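You operate a simulated robot arm through the tools that you are given. There is no shell and no other tool.

You are at the controls of a simulated robot arm. One attempt, no reset.

Task
Sort out the white module, then clamp and test the orange one.
Fine: the white module's green lamp means the GOOD tray, a red lamp the fail tray; one test; the orange module stays under the red clamp. Where these are worked on the way, their far stop is far enough and under half their travel is too little: red clamp.

The check looks at the end state, three seconds after you hand in, the way a careful person would. Anything else that was tipped, shoved, dropped, spilled or broken makes it a failure.

Robot
A 7-joint arm with a three-finger gripper, fixed in place. Base frame: the origin is on the floor under the middle of its stand, x ahead of it, y to its left, z up; the work surface is at about z = 0.88. Lengths are in m, angles in degrees, forces in N, time in s.
It reaches about 1.342 m from its shoulder. Its first joint turns from -166.0 to 166.0 degrees. Payload 2.69 kg.
Tool frame: the origin (TCP) lies between the finger pads and is the grasp point; the fingertips stand 0.03 m ahead of it; z points along the fingers, y is the line along which they close. The gripper opens to 0.128 m; its body begins 0.117 m behind the TCP.
Orientation is told as [roll, pitch, yaw] about the base's x, y, z axes, in that order, counted from this pose: with the fingers straight down and closing along the base's y, the tool's x points along the base's -x, its y along +y and its z along -z.

Tools
- The arm moves only by the tool arm_command. Its argument "rows" is a list of rows, each an object of numbers (a shift or turn left out is 0, a gripper value left out holds the last): "tx", "ty", "tz": the shift along the tool's x, y, z in units of 100 mm (1.0 is 100 mm); "rx", "ry", "rz": the turn, a rotation vector about the tool's x, y, z in units of 60 degrees (1.0 is 60 degrees); "gripper": the finger opening in m, from 0 to 0.128. In form: [{"tx": .., "ty": .., "tz": .., "rx": .., "ry": .., "rz": .., "gripper": ..}, ...]. A call has 1 to 20 rows; each row is the pose to reach, as a shift and turn from the pose commanded when the call began, along the tool's axes at that moment. A call with a number of a shift or a turn outside -1 to 1 is refused whole. Each row takes 0.2 s and may step no farther than 0.05 m and 8.6 degrees from the row before; otherwise, or with a gripper value out of range, the whole call is refused. Where a pose cannot be reached the arm comes as near as it can. A force on the tool above 40 N (or 10 N above the force at the start of the call, whichever is more), or a blocked arm, ends the call early, and 0.2 s more pass. Each finger travels about 0.127 m/s and halts on what it meets, pressing with about 44 N; the grip force reading is that of the motor and also rises with nothing between the fingers. The clock runs only during rows and for 0.2 s after the last one: add rows that repeat a pose to give the fingers time. The reply holds the time, the measured pose of the TCP, the force on the tool along the base axes, the opening and the grip force, in the units named above and with some noise, with the torque about the TCP (base axes, N m) and any sound that the robot's microphone picked up.
- Cameras (640 x 400 px; columns grow to the right, rows downward): "scene" is fixed at [0.4005, 0.6504, 1.6464]; the picture's right is [-0.93, -0.36, 0.00], its down [-0.25, 0.65, -0.72] and it looks along [0.26, -0.67, -0.69] (base axes); focal length 319 px, centre (320, 200). "wrist" rides on the gripper at [0.058, 0.054, -0.131] in the tool frame; the picture's right is [-0.68, 0.74, 0.00], its down [-0.62, -0.57, -0.55] and it looks along [-0.40, -0.37, 0.84] (tool axes); focal length 234 px, centre (320, 200).
- camera(camera): a new picture of that camera. No time passes.
- slide_trunk(by): moves the trunk up (or, below 0, down) by that many m; the arm rides with it, the base frame stays. It gives what a move gives, with no picture.
- pixel_to_xyz(camera, pixels): for up to 12 pixels [column, row] of the newest picture of that camera ("zoom" is the newest enlarged one), the place [x, y, z] in the base frame of the surface seen there, good to about 0.003 m. No time passes.
- close_up(camera, box): a new picture of the part [left, top, right, bottom] of that camera's present view, enlarged. No time passes.
- close_job(): hands the job in; it is judged then, once.

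Leave the gripper open and the arm clear of the work at the hand-in unless told otherwise.

The tools are called after ">>>" as a command line: name --argument value ..., lists and objects as JSON in quotes. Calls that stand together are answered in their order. arm_command: Moves the arm, as the interface text tells. Its arguments: {"type":"object","properties":{"rows":{"type":"array","items":{"type":"object","properties":{"tx":{"type":"number"},"ty":{"type":"number"},"tz":{"type":"number"},"rx":{"type":"number"},"ry":{"type":"number"},"rz":{"type":"number"},"gripper":{"type":"number"}}}}},"required":["rows"]} The other tools are called the same way: slide_trunk (by) moves the trunk up or down; camera (camera) takes a picture; pixel_to_xyz (camera, pixels) gives the place of the surface under pixels of a picture; close_up (camera, box) takes an enlarged picture of a part of a camera's view; close_job () hands the job in.

At the start:

```text
time: 0.0
ee_pos: [0.6594, -0.2717, 1.2489]
ee_rot: [0.0, 0.1, 0.0]
ft_force: [-0.1, -0.4, 0.5]
torque: [0.01, 0.01, -0.02]
finger_gap: 0.1278
gripper_force: 0.1
trunk travel left (down, up): [-0.15, 0.2]
```

scene: 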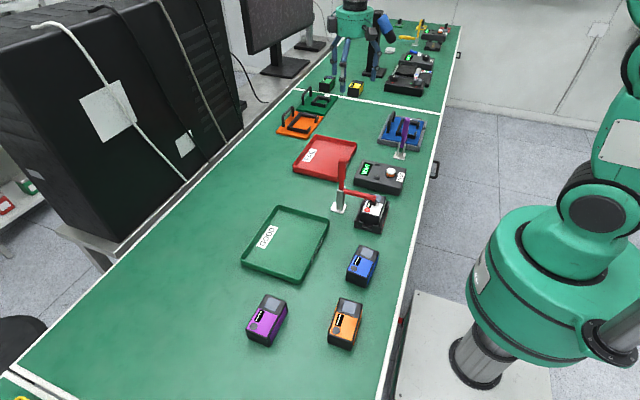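
wrist: 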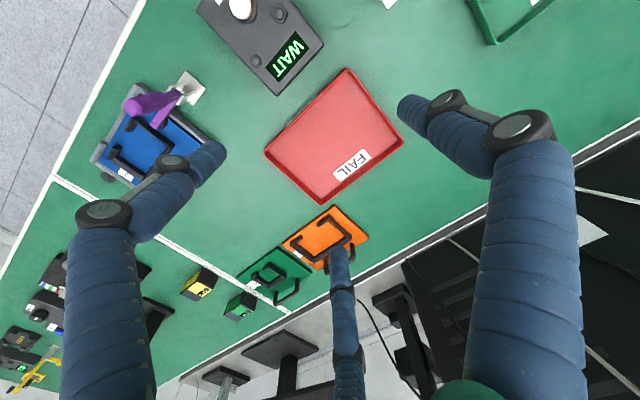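

I see the bench: a red clamp holding a module on a fixture at about (370,210), a test box at (380,178), GOOD tray, FAIL tray, and modules blue, orange and purple. I'll enlarge several parts to see details before moving.

>>> close_up --camera "scene" --box '[310, 140, 430, 240]'

>>> close_up --camera "scene" --box '[230, 230, 400, 360]'

>>> close_up --camera "scene" --box '[260, 60, 460, 190]'

```text
4.00 times, centred on (370, 190) of scene
```

zoom: 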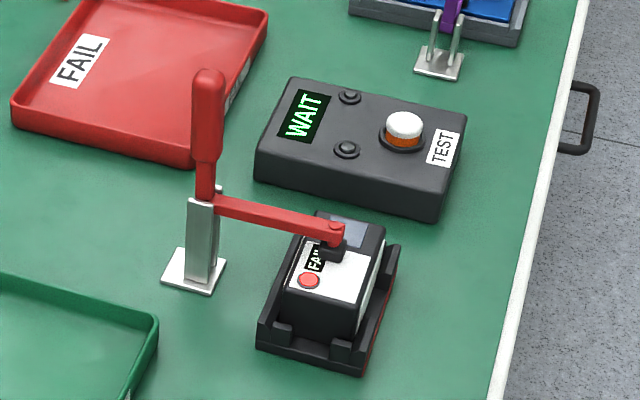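

```text
3.08 times, centred on (315, 295) of scene
```

zoom: 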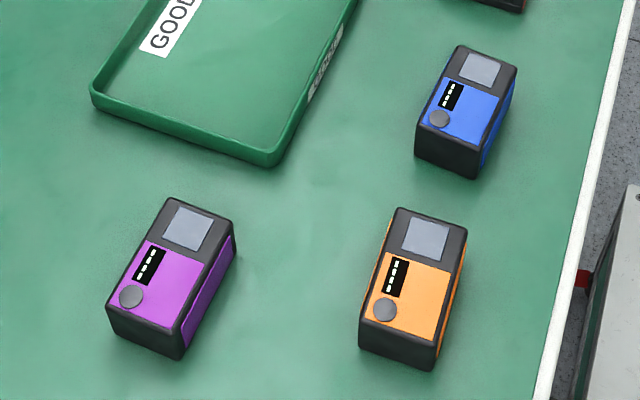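

```text
3.08 times, centred on (360, 125) of scene
```

zoom: 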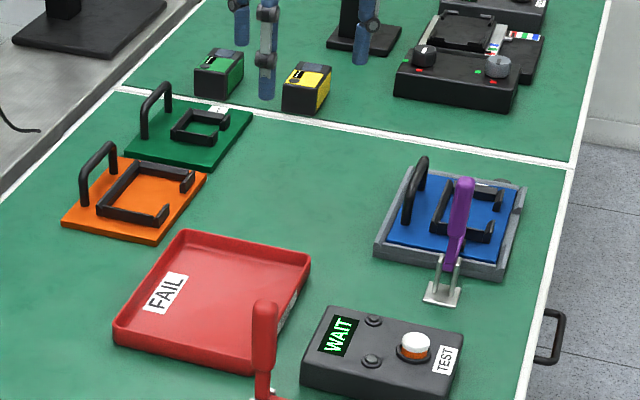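

The module under the red clamp is white with a red lamp and "FAIL" in its window. I'll look closer at the clamp and module, and at the purple clamp for comparison.

>>> close_up --camera "scene" --box '[370, 100, 434, 164]'

>>> close_up --camera "scene" --box '[324, 155, 404, 235]'

>>> camera --camera "scene"

>>> pixel_to_xyz --camera "zoom" --pixels '[[200, 60], [170, 150], [180, 300], [165, 260], [210, 260], [370, 330], [310, 355], [200, 410], [420, 270], [390, 340]]'

```text
6.25 times, centred on (402, 132) of scene
```

zoom: 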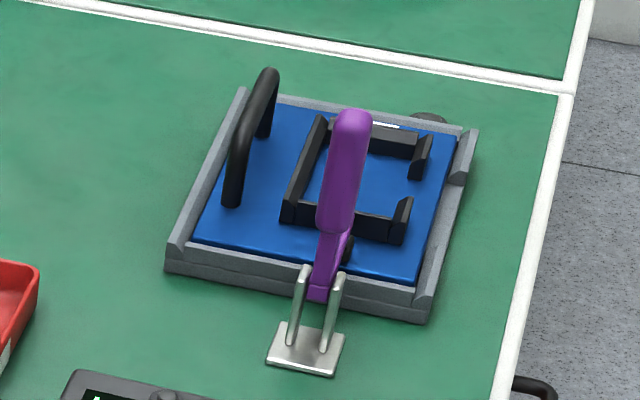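

```text
5.00 times, centred on (364, 195) of scene
```

zoom: 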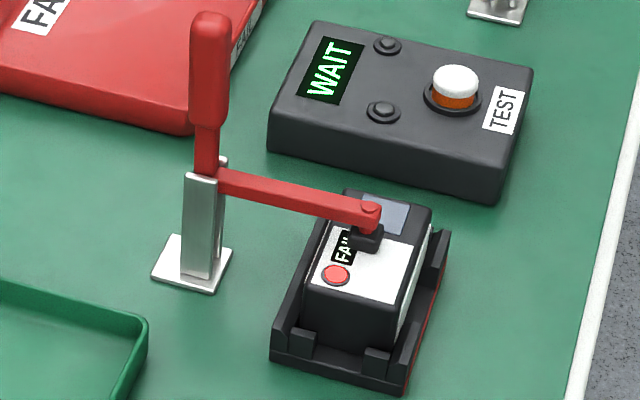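

```text
taken
```

scene: 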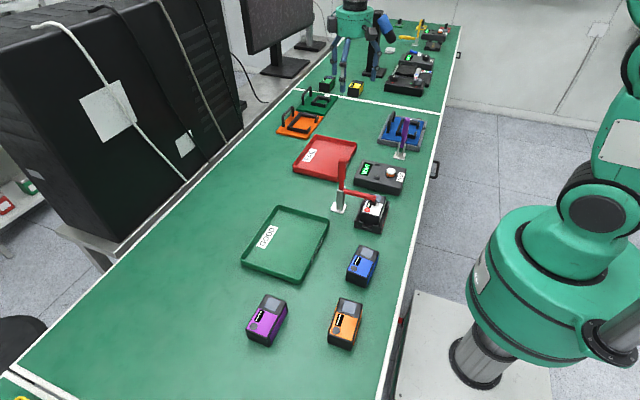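

```text
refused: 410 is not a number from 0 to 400
```

I'll take world coordinates of the clamp, the white module and the nest from the current close-up (5x of 324..404, 155..205+).

>>> pixel_to_xyz --camera "zoom" --pixels '[[209, 20], [209, 60], [209, 110], [206, 160], [195, 230], [160, 275], [225, 255], [205, 290], [280, 195], [370, 210], [335, 274], [390, 280]]'

>>> pixel_to_xyz --camera "scene" --pixels '[[360, 211], [378, 214], [368, 196], [385, 199], [359, 231], [376, 234], [388, 202], [391, 172], [341, 162], [340, 207], [325, 157], [285, 245]]'

```text
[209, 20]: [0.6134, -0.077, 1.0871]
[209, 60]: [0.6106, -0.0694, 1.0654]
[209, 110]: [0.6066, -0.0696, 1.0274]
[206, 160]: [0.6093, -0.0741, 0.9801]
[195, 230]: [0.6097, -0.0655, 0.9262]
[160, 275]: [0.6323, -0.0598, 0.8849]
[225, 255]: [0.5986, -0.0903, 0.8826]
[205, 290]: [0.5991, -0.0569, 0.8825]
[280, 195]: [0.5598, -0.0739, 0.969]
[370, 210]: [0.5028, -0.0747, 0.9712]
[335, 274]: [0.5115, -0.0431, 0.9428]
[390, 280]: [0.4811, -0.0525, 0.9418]
```

```text
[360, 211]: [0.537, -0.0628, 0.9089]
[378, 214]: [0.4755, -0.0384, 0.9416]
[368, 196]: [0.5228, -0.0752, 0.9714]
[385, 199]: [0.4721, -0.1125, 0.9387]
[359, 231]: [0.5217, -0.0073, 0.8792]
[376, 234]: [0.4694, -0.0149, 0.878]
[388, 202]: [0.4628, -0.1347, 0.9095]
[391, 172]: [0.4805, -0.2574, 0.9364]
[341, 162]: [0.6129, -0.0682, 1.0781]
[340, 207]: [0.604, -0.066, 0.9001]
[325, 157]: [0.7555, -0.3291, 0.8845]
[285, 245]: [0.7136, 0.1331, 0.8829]
```

Next I compare with the purple clamp (its pose shows how the clamp type looks in another state) using the wrist close-up and its coordinates.

>>> close_up --camera "wrist" --box '[90, 60, 220, 190]'

>>> pixel_to_xyz --camera "scene" --pixels '[[406, 121], [406, 130], [404, 138], [402, 145], [399, 156], [407, 141], [394, 138], [425, 142], [410, 115], [385, 140]]'

```text
3.08 times, centred on (155, 125) of wrist
```

zoom: 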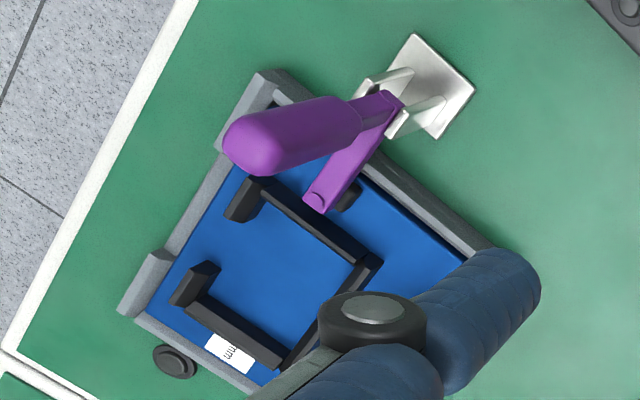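

```text
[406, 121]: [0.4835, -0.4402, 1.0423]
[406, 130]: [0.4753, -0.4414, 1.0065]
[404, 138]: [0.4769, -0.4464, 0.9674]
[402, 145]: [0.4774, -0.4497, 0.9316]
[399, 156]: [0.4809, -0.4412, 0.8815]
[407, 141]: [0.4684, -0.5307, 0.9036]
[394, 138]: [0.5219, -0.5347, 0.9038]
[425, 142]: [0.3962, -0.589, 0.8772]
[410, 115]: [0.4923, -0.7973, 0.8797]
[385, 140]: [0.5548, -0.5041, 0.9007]
```

The purple clamp is the same L-type in the closed pose (handle upright, arm level), so the red one opens by swinging its handle away from the module (+x). Before moving in, I'll close the fingers in free air to learn their shape as a pusher.

>>> arm_command --rows '[{"gripper": 0.0}, {"gripper": 0.0}, {"gripper": 0.0}, {"gripper": 0.0}, {"gripper": 0.0}, {"gripper": 0.0}]'

>>> camera --camera "wrist"

>>> close_up --camera "scene" --box '[300, 0, 420, 100]'

```text
time: 1.4
ee_pos: [0.6585, -0.2723, 1.2481]
ee_rot: [0.1, 0.0, -0.1]
ft_force: [0.0, -0.8, 0.2]
torque: [0.01, 0.01, 0.02]
finger_gap: 0.0021
gripper_force: 32.2
trunk travel left (down, up): [-0.15, 0.2]
```

```text
taken
```

wrist: 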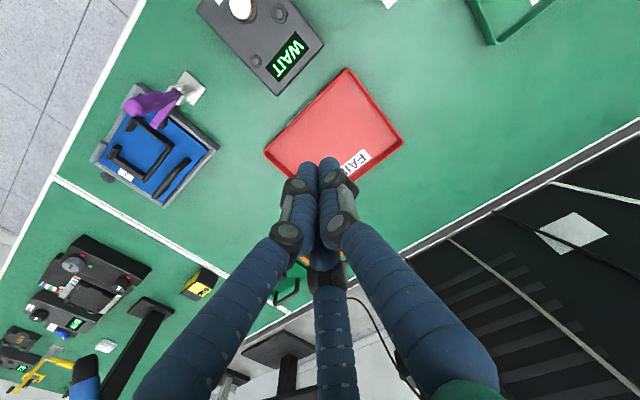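

```text
4.00 times, centred on (360, 50) of scene
```

zoom: 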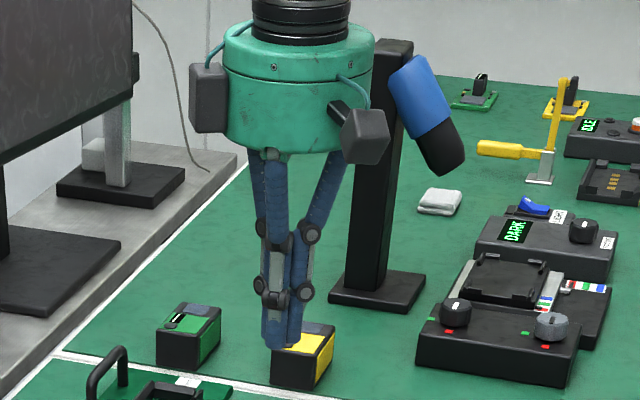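

The far yellow clamp (zoom 500,150) shows the open pose of this kind: handle level and pointing away from the nest, arm upright. So I need to swing the red handle about 90° toward +x. The gripper is a 3-jaw centring type; closed it makes a narrow pusher. I move above the clamp in free space at z≈1.20.

>>> arm_command --rows '[{"tx": 0.2, "ty": 0.19, "tz": 0.1, "gripper": 0.0}, {"tx": 0.45, "ty": 0.42, "tz": 0.22}, {"tx": 0.7, "ty": 0.66, "tz": 0.34}, {"tx": 0.9, "ty": 0.85, "tz": 0.44}, {"tx": 0.98, "ty": 0.95, "tz": 0.48}]'

>>> camera --camera "wrist"

```text
time: 2.6
ee_pos: [0.56, -0.1771, 1.2012]
ee_rot: [0.0, 0.1, 0.0]
ft_force: [-0.5, 0.1, 0.5]
torque: [-0.01, 0.0, 0.01]
finger_gap: 0.0022
gripper_force: 31.3
trunk travel left (down, up): [-0.15, 0.2]
```

```text
taken
```

wrist: 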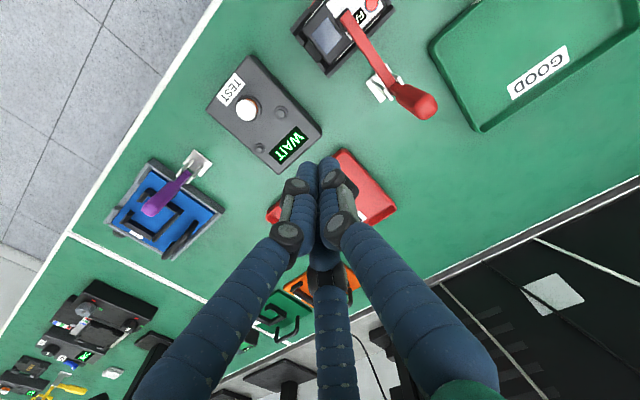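

The wrist view now shows the clamp at (345–435, 10–120). I'll measure the handle and arm positions from here to cross-check.

>>> pixel_to_xyz --camera "wrist" --pixels '[[425, 105], [405, 92], [390, 70], [365, 38], [346, 18], [380, 88], [325, 35], [372, 5], [311, 35], [340, 60], [248, 107]]'

>>> close_up --camera "wrist" --box '[290, 0, 450, 130]'

```text
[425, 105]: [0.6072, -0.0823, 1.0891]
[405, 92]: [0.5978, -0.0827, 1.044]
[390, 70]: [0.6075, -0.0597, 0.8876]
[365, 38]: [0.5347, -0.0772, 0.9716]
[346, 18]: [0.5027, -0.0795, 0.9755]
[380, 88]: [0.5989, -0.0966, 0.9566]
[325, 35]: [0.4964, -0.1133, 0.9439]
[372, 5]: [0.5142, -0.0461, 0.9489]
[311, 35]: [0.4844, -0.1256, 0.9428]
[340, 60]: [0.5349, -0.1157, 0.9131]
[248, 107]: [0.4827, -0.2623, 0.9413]
```

```text
3.08 times, centred on (370, 65) of wrist
```

zoom: 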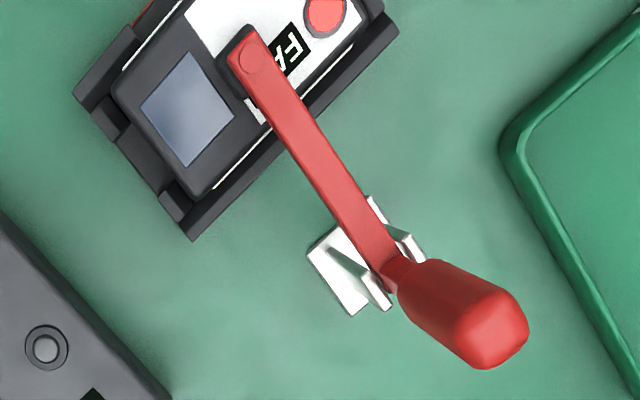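

Handle axis is about x=0.61, y=−0.08, top z≈1.09; its near face is at x≈0.598. I move beside it on the module side (x≈0.55, y≈−0.08), descending to TCP z≈1.10, above the clamp arm (z≈0.97).

>>> arm_command --rows '[{"tx": 0.05, "ty": 0.3, "tz": 0.05}, {"tx": 0.1, "ty": 0.7, "tz": 0.1}, {"tx": 0.1, "ty": 0.97, "tz": 0.2}, {"tx": 0.1, "ty": 0.97, "tz": 0.5}, {"tx": 0.1, "ty": 0.97, "tz": 0.8}, {"tx": 0.1, "ty": 0.97, "tz": 1.0}]'

>>> camera --camera "scene"

>>> close_up --camera "scene" --box '[300, 110, 420, 240]'

>>> close_up --camera "wrist" --box '[260, 60, 480, 230]'

```text
time: 4.0
ee_pos: [0.5508, -0.0788, 1.102]
ee_rot: [0.0, -0.1, 0.0]
ft_force: [0.1, -0.7, 0.1]
torque: [-0.02, 0.02, -0.04]
finger_gap: 0.002
gripper_force: 31.5
trunk travel left (down, up): [-0.15, 0.2]
```

```text
taken
```

scene: 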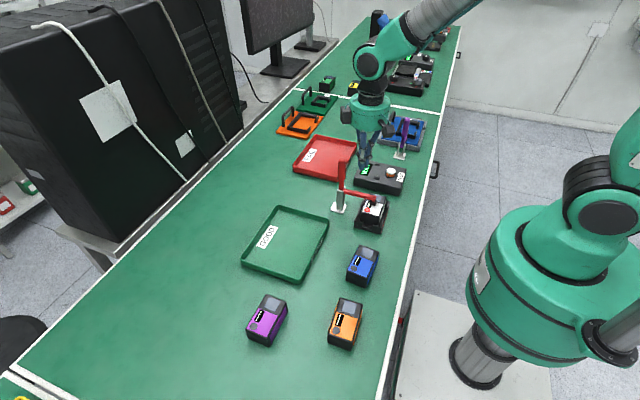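

```text
3.08 times, centred on (360, 175) of scene
```

zoom: 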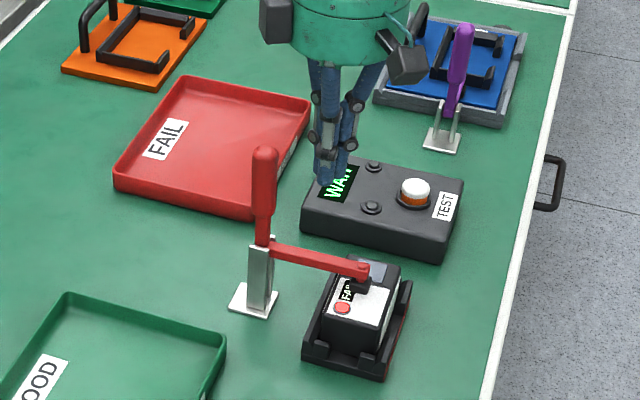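

```text
2.35 times, centred on (370, 145) of wrist
```

zoom: 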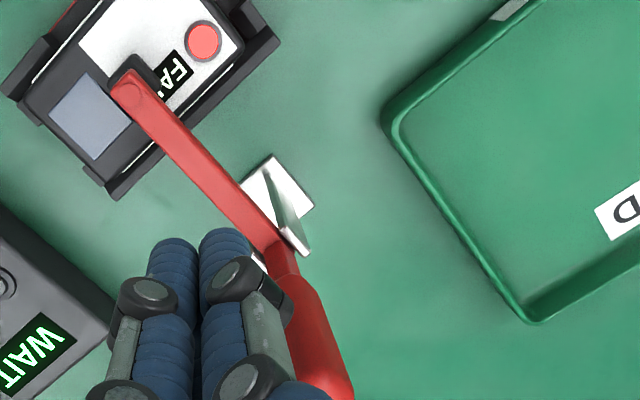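

Clear of everything, tip at z≈1.07. I lower 25 mm more and start pushing the handle toward +x (tool −x), to about x=0.605, then look.

>>> arm_command --rows '[{"tz": 0.25}, {"tx": -0.15, "tz": 0.25}, {"tx": -0.25, "tz": 0.25}, {"tx": -0.35, "tz": 0.24}, {"tx": -0.45, "tz": 0.23}, {"tx": -0.55, "tz": 0.23}]'

>>> close_up --camera "scene" --box '[300, 110, 420, 240]'

>>> close_up --camera "wrist" --box '[260, 60, 480, 230]'

```text
time: 5.4
ee_pos: [0.6072, -0.0792, 1.0785]
ee_rot: [0.0, -0.1, 0.0]
ft_force: [-0.3, 0.0, -0.1]
torque: [0.04, -0.03, -0.01]
finger_gap: 0.002
gripper_force: 31.4
trunk travel left (down, up): [-0.15, 0.2]
```

```text
3.08 times, centred on (360, 175) of scene
```

zoom: 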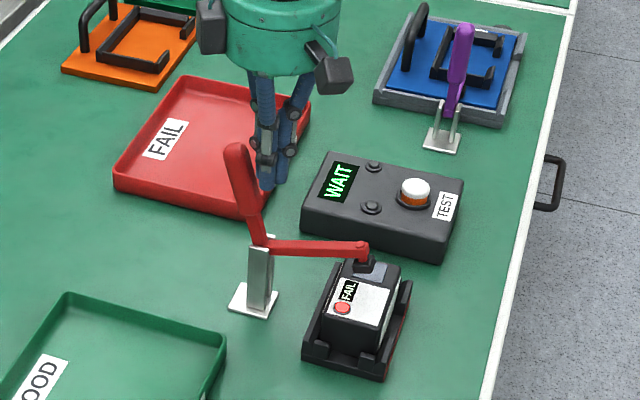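

```text
2.35 times, centred on (370, 145) of wrist
```

zoom: 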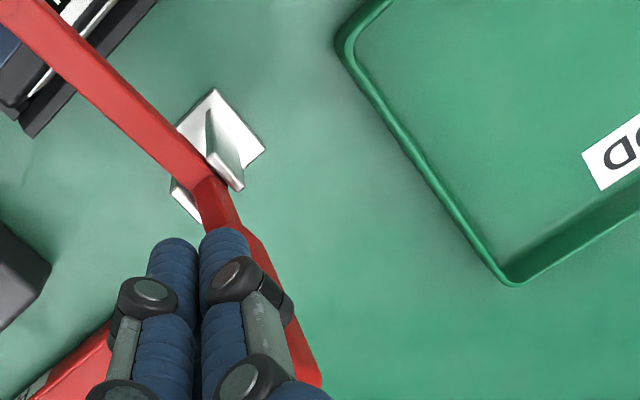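

The handle is moving with it (arm has lifted off, the module's "FAIL" and red lamp are visible). I continue along the arc to about 75°.

>>> arm_command --rows '[{"tx": -0.1, "tz": 0.0}, {"tx": -0.19, "tz": 0.02}, {"tx": -0.305, "tz": 0.065}, {"tx": -0.42, "tz": 0.12}, {"tx": -0.525, "tz": 0.19}, {"tx": -0.615, "tz": 0.28}, {"tx": -0.695, "tz": 0.38}, {"tx": -0.765, "tz": 0.49}]'

>>> close_up --camera "scene" --box '[300, 110, 420, 240]'

>>> close_up --camera "wrist" --box '[260, 60, 480, 230]'

```text
time: 7.2
ee_pos: [0.6817, -0.0788, 1.0285]
ee_rot: [0.0, -0.1, 0.0]
ft_force: [0.8, 0.9, -0.6]
torque: [0.02, 0.01, 0.01]
finger_gap: 0.0018
gripper_force: 31.9
trunk travel left (down, up): [-0.15, 0.2]
```

```text
3.08 times, centred on (360, 175) of scene
```

zoom: 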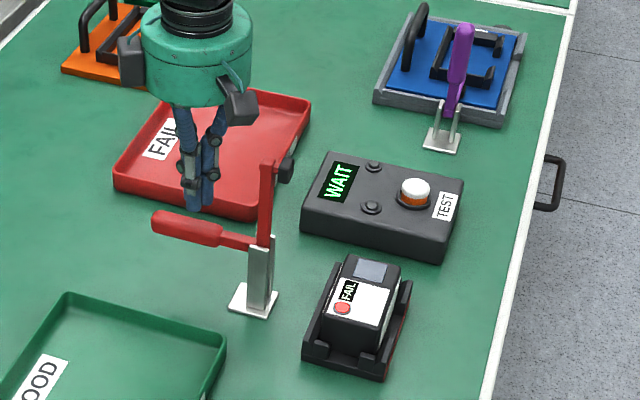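

```text
2.35 times, centred on (370, 145) of wrist
```

zoom: 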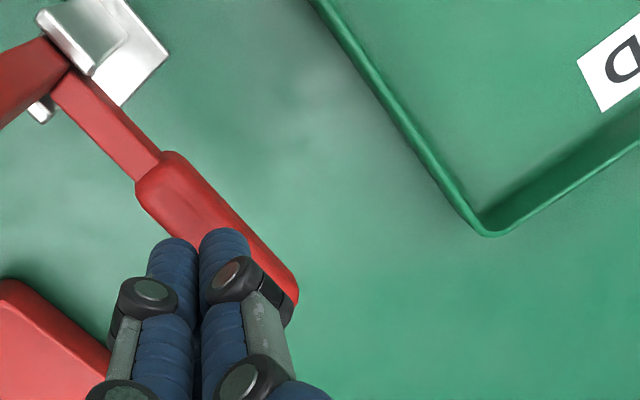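

The clamp has swung over: arm upright, handle level. I'll press gently down on the handle to confirm it sits at its far stop.

>>> arm_command --rows '[{"tx": -0.08, "tz": 0.1}, {"tx": -0.1, "tz": 0.18}, {"tx": -0.1, "tz": 0.24}, {"tx": -0.1, "tz": 0.28}, {"tx": -0.1, "tz": 0.31}, {"tx": -0.1, "tz": 0.34}, {"tx": -0.1, "tz": 0.37}]'

>>> close_up --camera "scene" --box '[300, 110, 420, 240]'

```text
time: 8.6
ee_pos: [0.6938, -0.0808, 1.0007]
ee_rot: [-0.1, -0.5, 0.1]
ft_force: [0.1, 1.4, 14.0]
torque: [-0.07, 0.16, -0.06]
finger_gap: 0.002
gripper_force: 31.1
trunk travel left (down, up): [-0.15, 0.2]
stopped in row 6: the force on the tool passed its limit at 46 N (the readings are from after the stop); the commanded pose is now the measured one
```

```text
3.08 times, centred on (360, 175) of scene
```

zoom: 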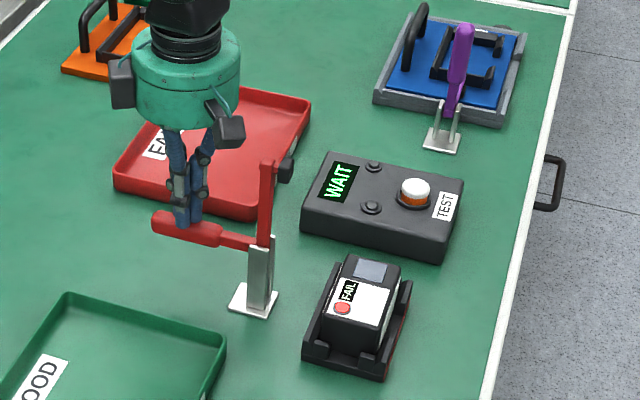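

46 N on the stop without further motion: the clamp is fully open. I lift straight up, then measure the white module and nest.

>>> arm_command --rows '[{"tz": -0.2}, {"tz": -0.6}, {"tz": -1.0}]'

>>> close_up --camera "scene" --box '[340, 180, 404, 240]'

>>> pixel_to_xyz --camera "zoom" --pixels '[[200, 80], [320, 100], [240, 200], [120, 185], [90, 230], [190, 260], [100, 300], [300, 180], [340, 130], [150, 245], [260, 110], [130, 150]]'

```text
time: 9.4
ee_pos: [0.6916, -0.0791, 1.0976]
ee_rot: [0.0, -0.2, 0.1]
ft_force: [-0.6, -0.6, -0.6]
torque: [0.0, 0.03, -0.02]
finger_gap: 0.0019
gripper_force: 30.9
trunk travel left (down, up): [-0.15, 0.2]
```

```text
6.67 times, centred on (372, 210) of scene
```

zoom: 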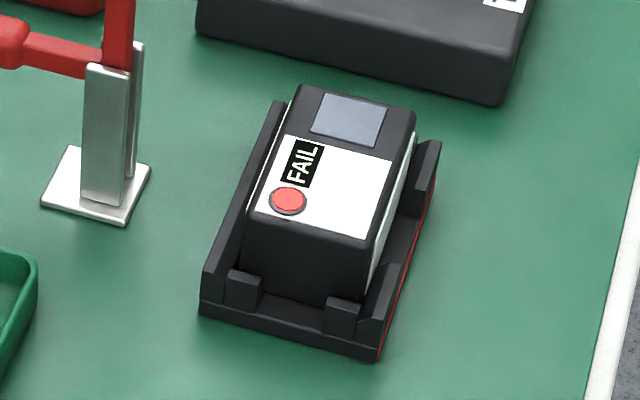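

```text
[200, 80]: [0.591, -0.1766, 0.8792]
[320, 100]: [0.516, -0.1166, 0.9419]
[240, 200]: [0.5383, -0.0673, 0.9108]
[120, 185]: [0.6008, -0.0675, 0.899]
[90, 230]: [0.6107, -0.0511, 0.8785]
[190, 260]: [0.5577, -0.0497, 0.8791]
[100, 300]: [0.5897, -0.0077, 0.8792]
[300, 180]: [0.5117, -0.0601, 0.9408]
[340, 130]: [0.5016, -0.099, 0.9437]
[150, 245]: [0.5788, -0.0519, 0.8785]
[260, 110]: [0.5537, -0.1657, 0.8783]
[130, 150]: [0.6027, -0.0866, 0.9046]
```

The lamp is red and the window reads FAIL, so the white module goes to the FAIL tray. I'll measure the module's top corners and the nest walls more precisely from this zoom.

>>> pixel_to_xyz --camera "zoom" --pixels '[[304, 92], [408, 114], [368, 236], [256, 207], [280, 108], [210, 268], [432, 148], [384, 310], [240, 278], [345, 305], [310, 275], [425, 175]]'

>>> close_up --camera "scene" --box '[285, 125, 365, 185]'

>>> pixel_to_xyz --camera "scene" --pixels '[[320, 137], [357, 141], [330, 180], [294, 170], [325, 165], [340, 155], [323, 178], [307, 173]]'

```text
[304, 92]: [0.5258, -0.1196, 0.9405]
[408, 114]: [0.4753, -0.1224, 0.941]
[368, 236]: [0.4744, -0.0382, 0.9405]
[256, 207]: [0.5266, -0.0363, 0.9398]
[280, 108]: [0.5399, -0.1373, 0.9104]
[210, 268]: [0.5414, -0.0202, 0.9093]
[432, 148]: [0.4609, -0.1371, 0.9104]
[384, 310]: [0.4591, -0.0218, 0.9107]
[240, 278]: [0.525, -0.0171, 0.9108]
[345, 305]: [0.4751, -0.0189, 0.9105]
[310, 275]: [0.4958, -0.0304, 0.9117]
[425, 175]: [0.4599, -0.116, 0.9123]
```

```text
6.67 times, centred on (325, 155) of scene
```

zoom: 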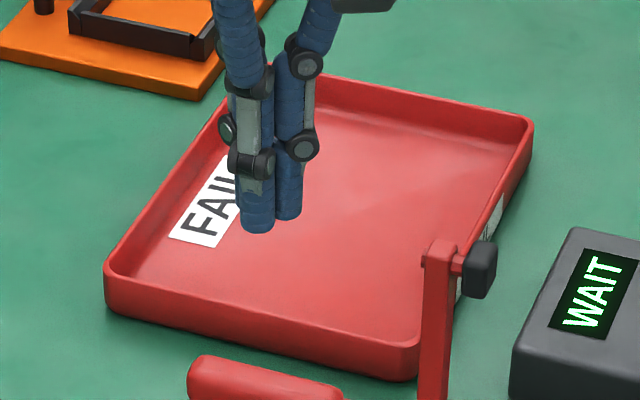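

```text
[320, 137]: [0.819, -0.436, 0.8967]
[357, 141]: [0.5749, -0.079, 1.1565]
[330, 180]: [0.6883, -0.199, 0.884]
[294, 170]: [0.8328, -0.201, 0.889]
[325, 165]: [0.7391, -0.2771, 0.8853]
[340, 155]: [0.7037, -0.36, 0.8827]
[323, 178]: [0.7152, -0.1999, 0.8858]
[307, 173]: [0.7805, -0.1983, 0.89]
```

Module centre is about (0.500, −0.079), top z≈0.941, nest walls up to z≈0.911. Next I check how far the opened clamp arm and its pad protrude, for gripper clearance.

>>> close_up --camera "scene" --box '[320, 150, 384, 214]'

>>> pixel_to_xyz --camera "zoom" --pixels '[[255, 95], [292, 85], [305, 95], [285, 110], [250, 140], [250, 200], [243, 260], [215, 290], [190, 215], [100, 200], [300, 80]]'

>>> close_up --camera "wrist" --box '[150, 0, 470, 200]'

```text
6.25 times, centred on (352, 182) of scene
```

zoom: 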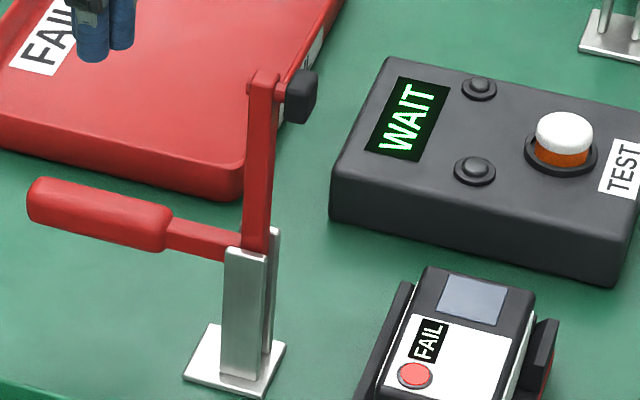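

```text
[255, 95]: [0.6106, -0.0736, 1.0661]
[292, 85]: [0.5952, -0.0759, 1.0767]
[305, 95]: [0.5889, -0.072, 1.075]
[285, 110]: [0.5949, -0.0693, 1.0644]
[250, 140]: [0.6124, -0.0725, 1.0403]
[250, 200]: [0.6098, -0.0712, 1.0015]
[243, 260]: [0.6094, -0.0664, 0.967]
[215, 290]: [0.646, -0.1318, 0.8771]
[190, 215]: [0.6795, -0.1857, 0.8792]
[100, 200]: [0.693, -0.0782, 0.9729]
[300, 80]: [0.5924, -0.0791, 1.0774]
```

```text
2.00 times, centred on (310, 100) of wrist
```

zoom: 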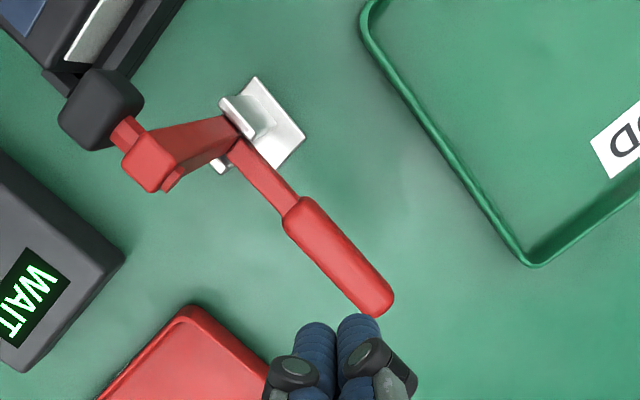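

The open pad reaches x≈0.583, z up to 1.078. I check the gripper's own side boxes for clearance with a close-up of the gripper.

>>> close_up --camera "scene" --box '[280, 90, 370, 170]'

>>> pixel_to_xyz --camera "zoom" --pixels '[[320, 100], [320, 200]]'

>>> camera --camera "scene"

```text
5.00 times, centred on (325, 130) of scene
```

zoom: 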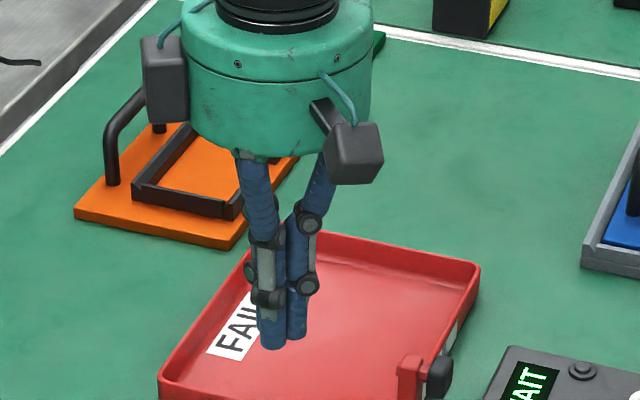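

```text
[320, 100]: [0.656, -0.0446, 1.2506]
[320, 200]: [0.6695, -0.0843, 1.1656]
```

```text
taken
```

scene: 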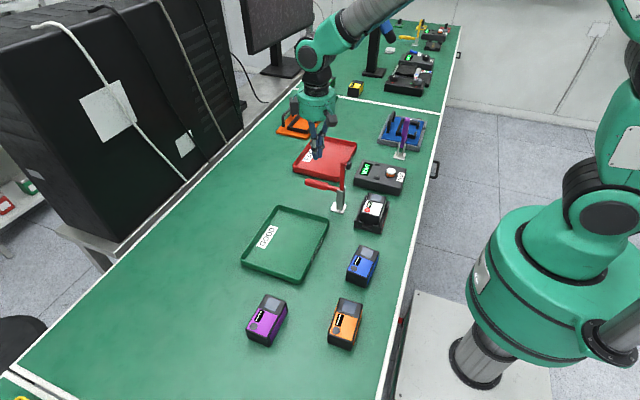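

I'll read 3D points on the grey side box (zoom 165,80 / 165,118), the camera box and the body rim.

>>> pixel_to_xyz --camera "zoom" --pixels '[[150, 50], [150, 112], [165, 118], [180, 100], [230, 145], [300, 150], [365, 110], [195, 120], [355, 178], [325, 150], [378, 155], [345, 130]]'

```text
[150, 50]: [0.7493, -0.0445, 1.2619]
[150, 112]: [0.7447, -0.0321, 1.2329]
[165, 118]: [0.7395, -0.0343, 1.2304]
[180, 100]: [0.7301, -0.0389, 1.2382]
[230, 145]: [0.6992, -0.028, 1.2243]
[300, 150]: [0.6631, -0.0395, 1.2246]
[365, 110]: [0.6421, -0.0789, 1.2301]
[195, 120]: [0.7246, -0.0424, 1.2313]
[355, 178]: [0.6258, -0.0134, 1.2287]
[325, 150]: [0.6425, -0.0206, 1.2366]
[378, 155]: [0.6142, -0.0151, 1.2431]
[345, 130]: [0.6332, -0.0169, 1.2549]
```

The box sits at about +0.06 m in x and its underside is 0.13 m above the TCP, so it clears the open clamp. I rise to z≈1.18, open the fingers to 0.09 and travel over toward the white module.

>>> arm_command --rows '[{"tz": -0.4, "gripper": 0.09}, {"tz": -0.8}, {"tx": 0.4, "tz": -0.8}, {"tx": 0.8, "tz": -0.8}, {"tx": 0.98, "ty": 0.1, "tz": -0.8}]'

>>> arm_command --rows '[{"tx": 0.4, "ty": 0.05}, {"tx": 0.8, "ty": 0.1}, {"tx": 0.93, "ty": 0.1}, {"tx": 0.93, "ty": 0.1, "tz": 0.3}, {"tx": 0.93, "ty": 0.1, "tz": 0.6}]'

>>> camera --camera "wrist"

>>> close_up --camera "scene" --box '[320, 120, 430, 240]'

```text
time: 10.6
ee_pos: [0.5953, -0.0707, 1.1781]
ee_rot: [0.0, -0.3, -0.1]
ft_force: [-0.3, -1.1, -0.5]
torque: [0.01, -0.07, -0.03]
finger_gap: 0.0902
gripper_force: 0.2
trunk travel left (down, up): [-0.15, 0.2]
```

```text
time: 11.8
ee_pos: [0.502, -0.0595, 1.1178]
ee_rot: [0.0, -0.2, 0.0]
ft_force: [0.4, 0.0, 0.5]
torque: [-0.01, 0.04, -0.01]
finger_gap: 0.0901
gripper_force: 0.2
trunk travel left (down, up): [-0.15, 0.2]
```

```text
taken
```

wrist: 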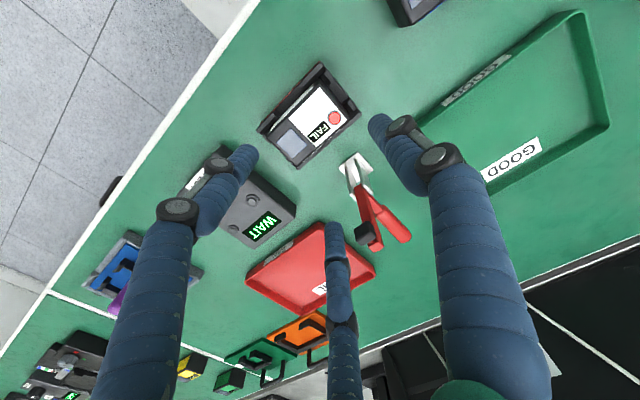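

```text
3.33 times, centred on (375, 180) of scene
```

zoom: 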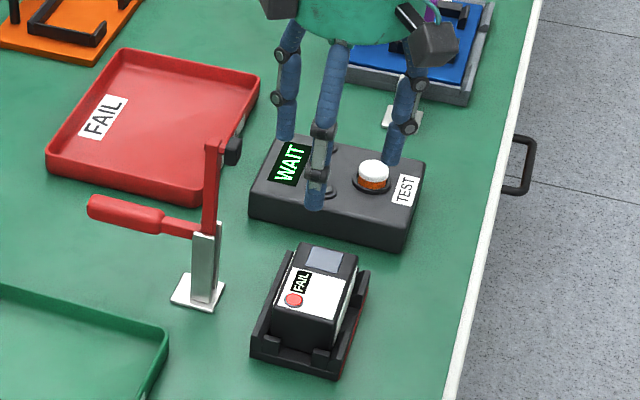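

I check the module's position from this nearer wrist view.

>>> close_up --camera "wrist" --box '[250, 50, 370, 180]'

>>> pixel_to_xyz --camera "wrist" --pixels '[[280, 132], [295, 163], [320, 88], [345, 117], [305, 125], [275, 134], [357, 112], [320, 66], [300, 165]]'

```text
3.08 times, centred on (310, 115) of wrist
```

zoom: 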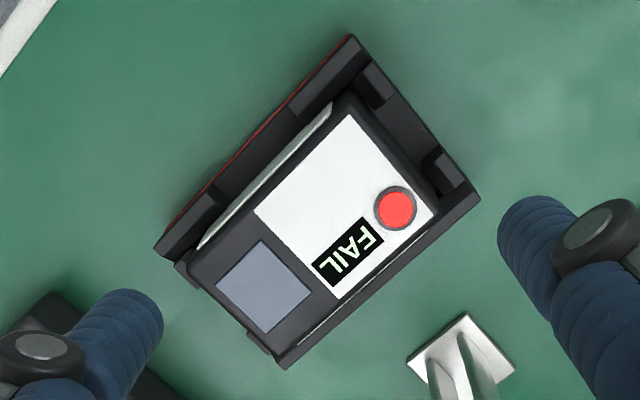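

```text
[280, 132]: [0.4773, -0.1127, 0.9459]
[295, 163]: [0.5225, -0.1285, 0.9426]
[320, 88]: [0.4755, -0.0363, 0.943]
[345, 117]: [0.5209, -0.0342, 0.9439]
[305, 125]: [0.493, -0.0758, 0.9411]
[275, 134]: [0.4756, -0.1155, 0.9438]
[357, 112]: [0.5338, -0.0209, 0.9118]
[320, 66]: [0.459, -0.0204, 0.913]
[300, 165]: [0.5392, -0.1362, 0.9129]
```

Consistent with the scene camera (centre ≈ (0.500, −0.079)). I descend in two stages; first 100 mm.

>>> arm_command --rows '[{"tx": 0.015, "tz": 0.35}, {"tx": 0.015, "tz": 0.7}, {"tx": 0.015, "tz": 1.0}]'

>>> arm_command --rows '[{"tz": 0.3}, {"tz": 0.55}, {"tz": 0.68}]'

>>> camera --camera "wrist"

>>> close_up --camera "scene" --box '[330, 150, 410, 240]'

```text
time: 12.6
ee_pos: [0.5022, -0.0594, 1.0163]
ee_rot: [-0.1, -0.3, 0.0]
ft_force: [0.7, 0.1, -0.8]
torque: [0.01, 0.01, -0.01]
finger_gap: 0.09
gripper_force: 0.3
trunk travel left (down, up): [-0.15, 0.2]
```

```text
time: 13.4
ee_pos: [0.5015, -0.0602, 0.95]
ee_rot: [-0.1, -0.3, 0.0]
ft_force: [-0.4, 0.9, 0.0]
torque: [0.0, 0.02, -0.03]
finger_gap: 0.0901
gripper_force: 0.1
trunk travel left (down, up): [-0.15, 0.2]
```

```text
taken
```

wrist: 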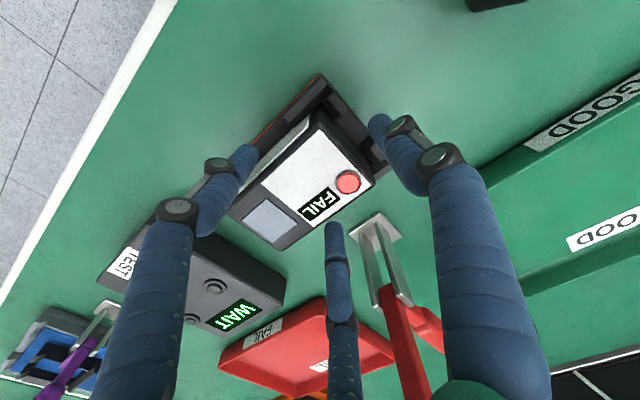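

```text
4.44 times, centred on (370, 195) of scene
```

zoom: 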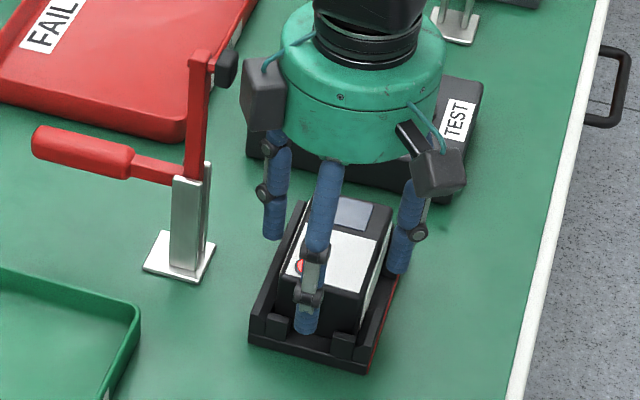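

The fingers straddle the module: one at the +y end, two at the sides, tips above the nest walls. I close to 0.05 (so the side fingers pinch and the end finger at most touches).

>>> arm_command --rows '[{"gripper": 0.07}, {"gripper": 0.06}, {"gripper": 0.05}, {"gripper": 0.05}, {"gripper": 0.05}]'

>>> camera --camera "wrist"

>>> close_up --camera "scene" --box '[330, 150, 410, 240]'

```text
time: 14.6
ee_pos: [0.501, -0.0593, 0.9505]
ee_rot: [-0.1, -0.2, 0.1]
ft_force: [-4.2, -2.1, -0.5]
torque: [0.01, 0.15, -0.05]
finger_gap: 0.0705
gripper_force: 14.9
trunk travel left (down, up): [-0.15, 0.2]
```

```text
taken
```

wrist: 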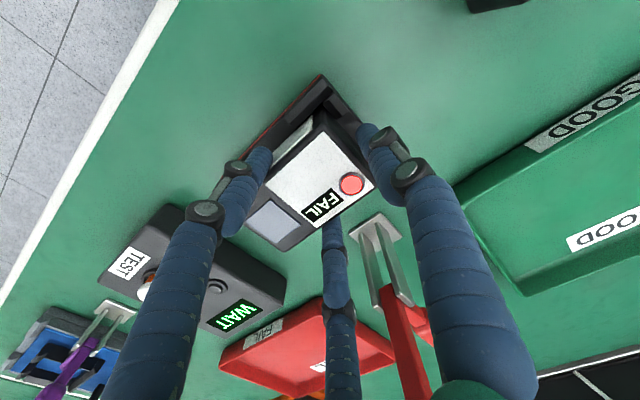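

```text
4.44 times, centred on (370, 195) of scene
```

zoom: 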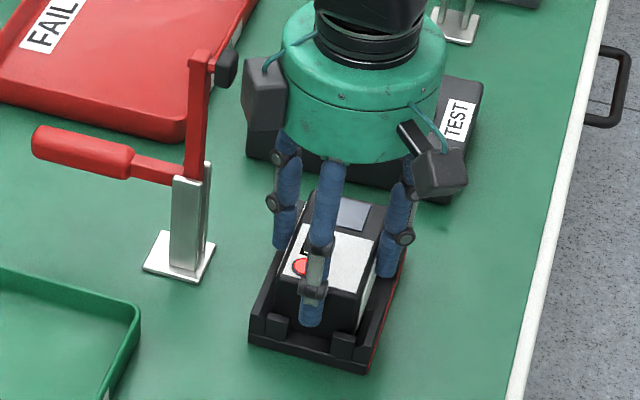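

Gap 0.0705 m at 15 N: it grips the sides. I tighten a bit more (command 0.03) and watch the gap and force.

>>> arm_command --rows '[{"gripper": 0.04}, {"gripper": 0.03}, {"gripper": 0.03}, {"gripper": 0.03}]'

>>> close_up --camera "wrist" --box '[220, 60, 420, 260]'

>>> close_up --camera "scene" --box '[340, 180, 404, 240]'

```text
time: 15.6
ee_pos: [0.5017, -0.0599, 0.9491]
ee_rot: [0.0, -0.3, 0.0]
ft_force: [-6.3, -1.7, -0.3]
torque: [-0.03, 0.19, -0.14]
finger_gap: 0.0701
gripper_force: 30.1
trunk travel left (down, up): [-0.15, 0.2]
```

```text
2.00 times, centred on (320, 160) of wrist
```

zoom: 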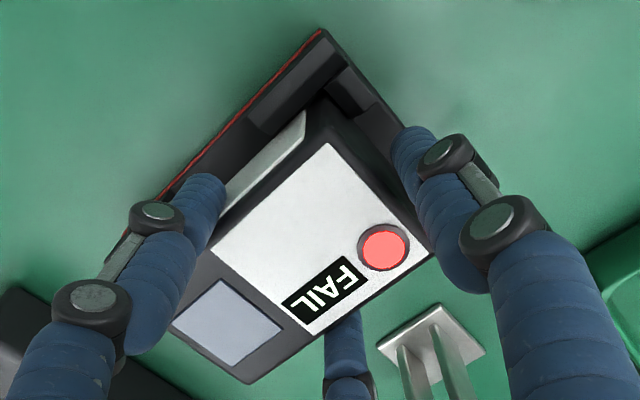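

```text
6.67 times, centred on (372, 210) of scene
```

zoom: 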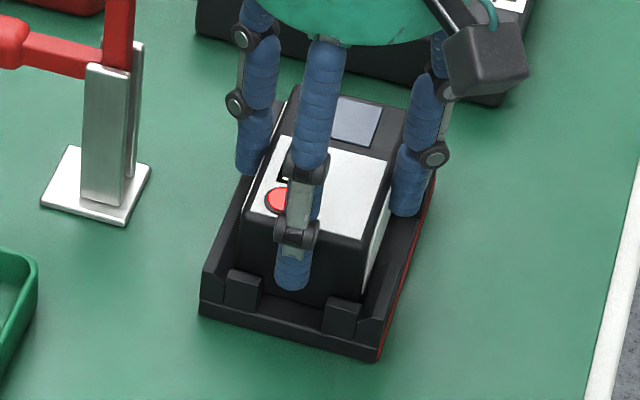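

Firm at 30 N with no movement of the module. I lift slowly 60 mm and check that the module comes along level.

>>> arm_command --rows '[{"gripper": 0.015}, {"gripper": 0.015, "tz": -0.05}, {"tz": -0.12}, {"tz": -0.22}, {"tz": -0.35}, {"tz": -0.5}, {"tz": -0.6}]'

>>> close_up --camera "scene" --box '[320, 130, 420, 240]'

>>> close_up --camera "wrist" --box '[220, 60, 420, 260]'

```text
time: 17.2
ee_pos: [0.502, -0.0603, 1.011]
ee_rot: [0.0, -0.3, 0.0]
ft_force: [0.2, 0.5, -1.9]
torque: [0.08, -0.01, 0.02]
finger_gap: 0.0698
gripper_force: 41.1
trunk travel left (down, up): [-0.15, 0.2]
```

```text
3.64 times, centred on (370, 185) of scene
```

zoom: 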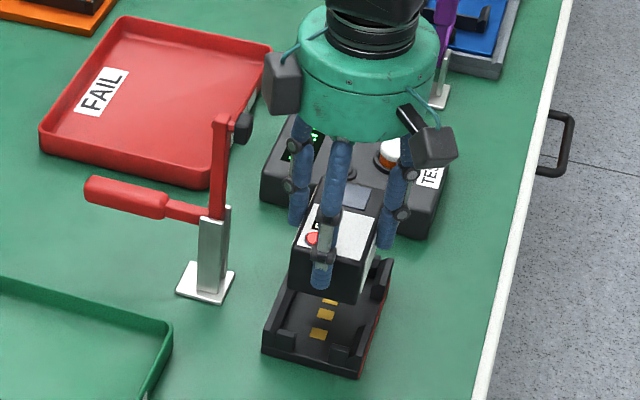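

```text
2.00 times, centred on (320, 160) of wrist
```

zoom: 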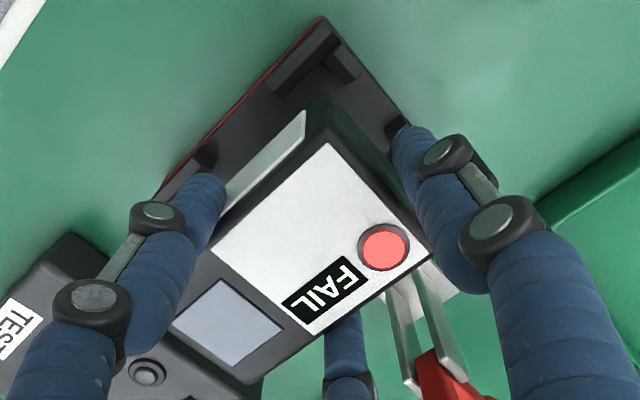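

The module is held level; the empty nest with its gold contacts is visible. Now I measure the nest floor and the FAIL tray.

>>> pixel_to_xyz --camera "zoom" --pixels '[[5, 5]]'

>>> close_up --camera "scene" --box '[285, 125, 395, 240]'

>>> pixel_to_xyz --camera "zoom" --pixels '[[120, 52], [262, 78], [200, 220], [50, 178], [130, 90], [230, 90], [170, 170], [90, 165], [355, 345], [360, 360], [330, 350], [150, 130]]'

```text
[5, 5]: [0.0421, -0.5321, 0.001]
```

```text
3.48 times, centred on (340, 182) of scene
```

zoom: 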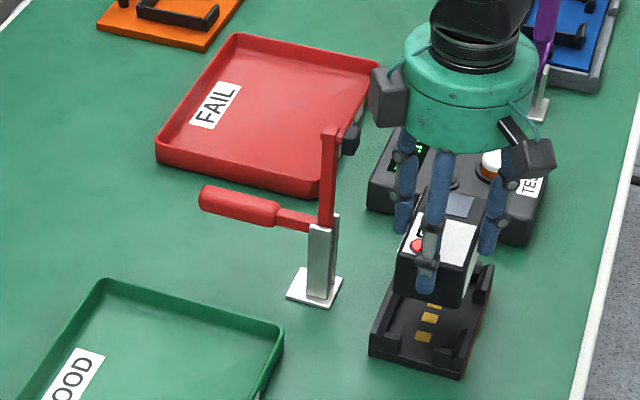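

```text
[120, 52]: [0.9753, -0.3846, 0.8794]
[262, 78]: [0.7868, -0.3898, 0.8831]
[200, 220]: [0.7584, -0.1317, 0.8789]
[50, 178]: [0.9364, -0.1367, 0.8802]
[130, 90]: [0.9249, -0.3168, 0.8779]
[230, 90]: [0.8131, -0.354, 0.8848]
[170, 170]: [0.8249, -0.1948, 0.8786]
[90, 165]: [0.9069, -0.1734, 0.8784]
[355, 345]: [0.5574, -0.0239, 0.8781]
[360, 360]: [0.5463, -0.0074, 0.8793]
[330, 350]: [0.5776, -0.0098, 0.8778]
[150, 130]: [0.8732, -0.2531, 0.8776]
```

I re-read the points using this zoom: tray rim corners (235,38), (375,68), (316,188), (160,158), tray floor (270,120), nest floor (400,330), contacts (423,337).

>>> pixel_to_xyz --camera "zoom" --pixels '[[235, 36], [370, 64], [316, 182], [160, 150], [270, 120], [300, 150], [250, 70], [400, 330], [423, 337], [430, 318], [316, 195], [440, 350]]'

```text
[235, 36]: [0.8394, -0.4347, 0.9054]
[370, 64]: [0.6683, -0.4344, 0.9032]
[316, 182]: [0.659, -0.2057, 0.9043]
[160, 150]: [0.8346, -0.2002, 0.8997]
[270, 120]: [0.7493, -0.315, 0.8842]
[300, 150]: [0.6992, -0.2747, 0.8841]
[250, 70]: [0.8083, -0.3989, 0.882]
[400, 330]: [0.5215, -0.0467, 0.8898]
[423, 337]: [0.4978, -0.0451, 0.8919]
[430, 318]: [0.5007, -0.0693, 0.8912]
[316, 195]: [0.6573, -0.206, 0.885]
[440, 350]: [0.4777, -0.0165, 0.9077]
```

Nest floor z≈0.890, tray floor z≈0.884 with rim 0.905, tray centre ≈ (0.749, −0.318). I raise the module and carry it along −y first (over the test box, well above it), away from the clamp.

>>> arm_command --rows '[{"tz": -0.25}, {"tz": -0.55}, {"tz": -0.85}, {"ty": -0.2, "tz": -0.98}, {"ty": -0.5, "tz": -1.0}, {"ty": -0.8, "tz": -1.0}, {"ty": -1.0, "tz": -1.0}]'

>>> arm_command --rows '[{"ty": -0.2, "tx": -0.1}, {"ty": -0.5, "tx": -0.3}, {"ty": -0.8, "tx": -0.55}, {"ty": -1.0, "tx": -0.8}, {"ty": -1.0, "tx": -1.0}]'

>>> arm_command --rows '[{"ty": -0.1, "tx": -0.25}, {"ty": -0.25, "tx": -0.55}, {"ty": -0.4, "tx": -0.85}, {"ty": -0.41, "tx": -1.0}]'

>>> camera --camera "scene"

```text
time: 18.8
ee_pos: [0.5016, -0.1593, 1.1112]
ee_rot: [0.0, -0.2, 0.0]
ft_force: [0.0, 0.0, -2.9]
torque: [0.03, 0.02, 0.03]
finger_gap: 0.0701
gripper_force: 41.2
trunk travel left (down, up): [-0.15, 0.2]
```

```text
time: 20.0
ee_pos: [0.6005, -0.2606, 1.1108]
ee_rot: [0.0, -0.2, 0.0]
ft_force: [-0.6, 0.3, -1.6]
torque: [0.06, -0.03, 0.04]
finger_gap: 0.07
gripper_force: 40.5
trunk travel left (down, up): [-0.15, 0.2]
```

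```text
time: 21.0
ee_pos: [0.702, -0.3008, 1.1117]
ee_rot: [0.0, -0.3, 0.0]
ft_force: [1.0, 0.6, -2.7]
torque: [0.02, -0.01, -0.02]
finger_gap: 0.0698
gripper_force: 41.2
trunk travel left (down, up): [-0.15, 0.2]
```

```text
taken
```

scene: 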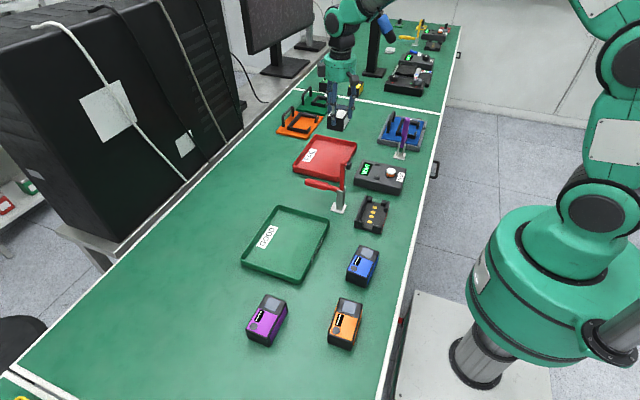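

The module is held above the table near the tray. I move 44 mm further in +x to the tray centre and descend toward the tray floor.

>>> arm_command --rows '[{"tx": -0.22}, {"tx": -0.44, "tz": 0.1}, {"tx": -0.44, "tz": 0.4}, {"tx": -0.44, "tz": 0.7}, {"tx": -0.44, "tz": 1.0}]'

>>> arm_command --rows '[{"tz": 0.2}, {"tz": 0.4}, {"tz": 0.52}, {"tz": 0.58}]'

>>> close_up --camera "scene" --box '[280, 110, 380, 200]'

```text
time: 22.2
ee_pos: [0.747, -0.3015, 1.0123]
ee_rot: [0.0, -0.3, 0.0]
ft_force: [-1.2, -0.3, -2.4]
torque: [0.03, -0.02, 0.03]
finger_gap: 0.0697
gripper_force: 41.4
trunk travel left (down, up): [-0.15, 0.2]
```

```text
time: 23.2
ee_pos: [0.7458, -0.3021, 0.9541]
ee_rot: [0.0, -0.3, 0.0]
ft_force: [-0.3, 0.3, -2.1]
torque: [0.06, 0.01, -0.03]
finger_gap: 0.07
gripper_force: 40.9
trunk travel left (down, up): [-0.15, 0.2]
```

```text
4.44 times, centred on (330, 155) of scene
```

zoom: 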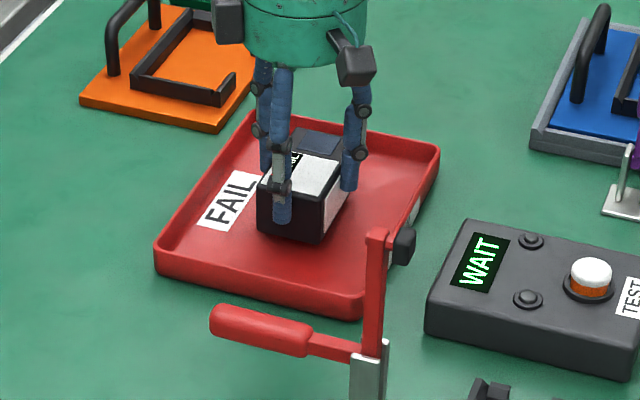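

About 10 mm above the tray floor. I lower in small steps until it touches.

>>> arm_command --rows '[{"tz": 0.04}, {"tz": 0.07}, {"tz": 0.09}, {"tz": 0.1}, {"tz": 0.105}]'

```text
time: 24.4
ee_pos: [0.7463, -0.3015, 0.9427]
ee_rot: [0.0, -0.3, 0.0]
ft_force: [-0.8, -0.7, -1.6]
torque: [0.06, 0.01, 0.02]
finger_gap: 0.07
gripper_force: 41.1
trunk travel left (down, up): [-0.15, 0.2]
```

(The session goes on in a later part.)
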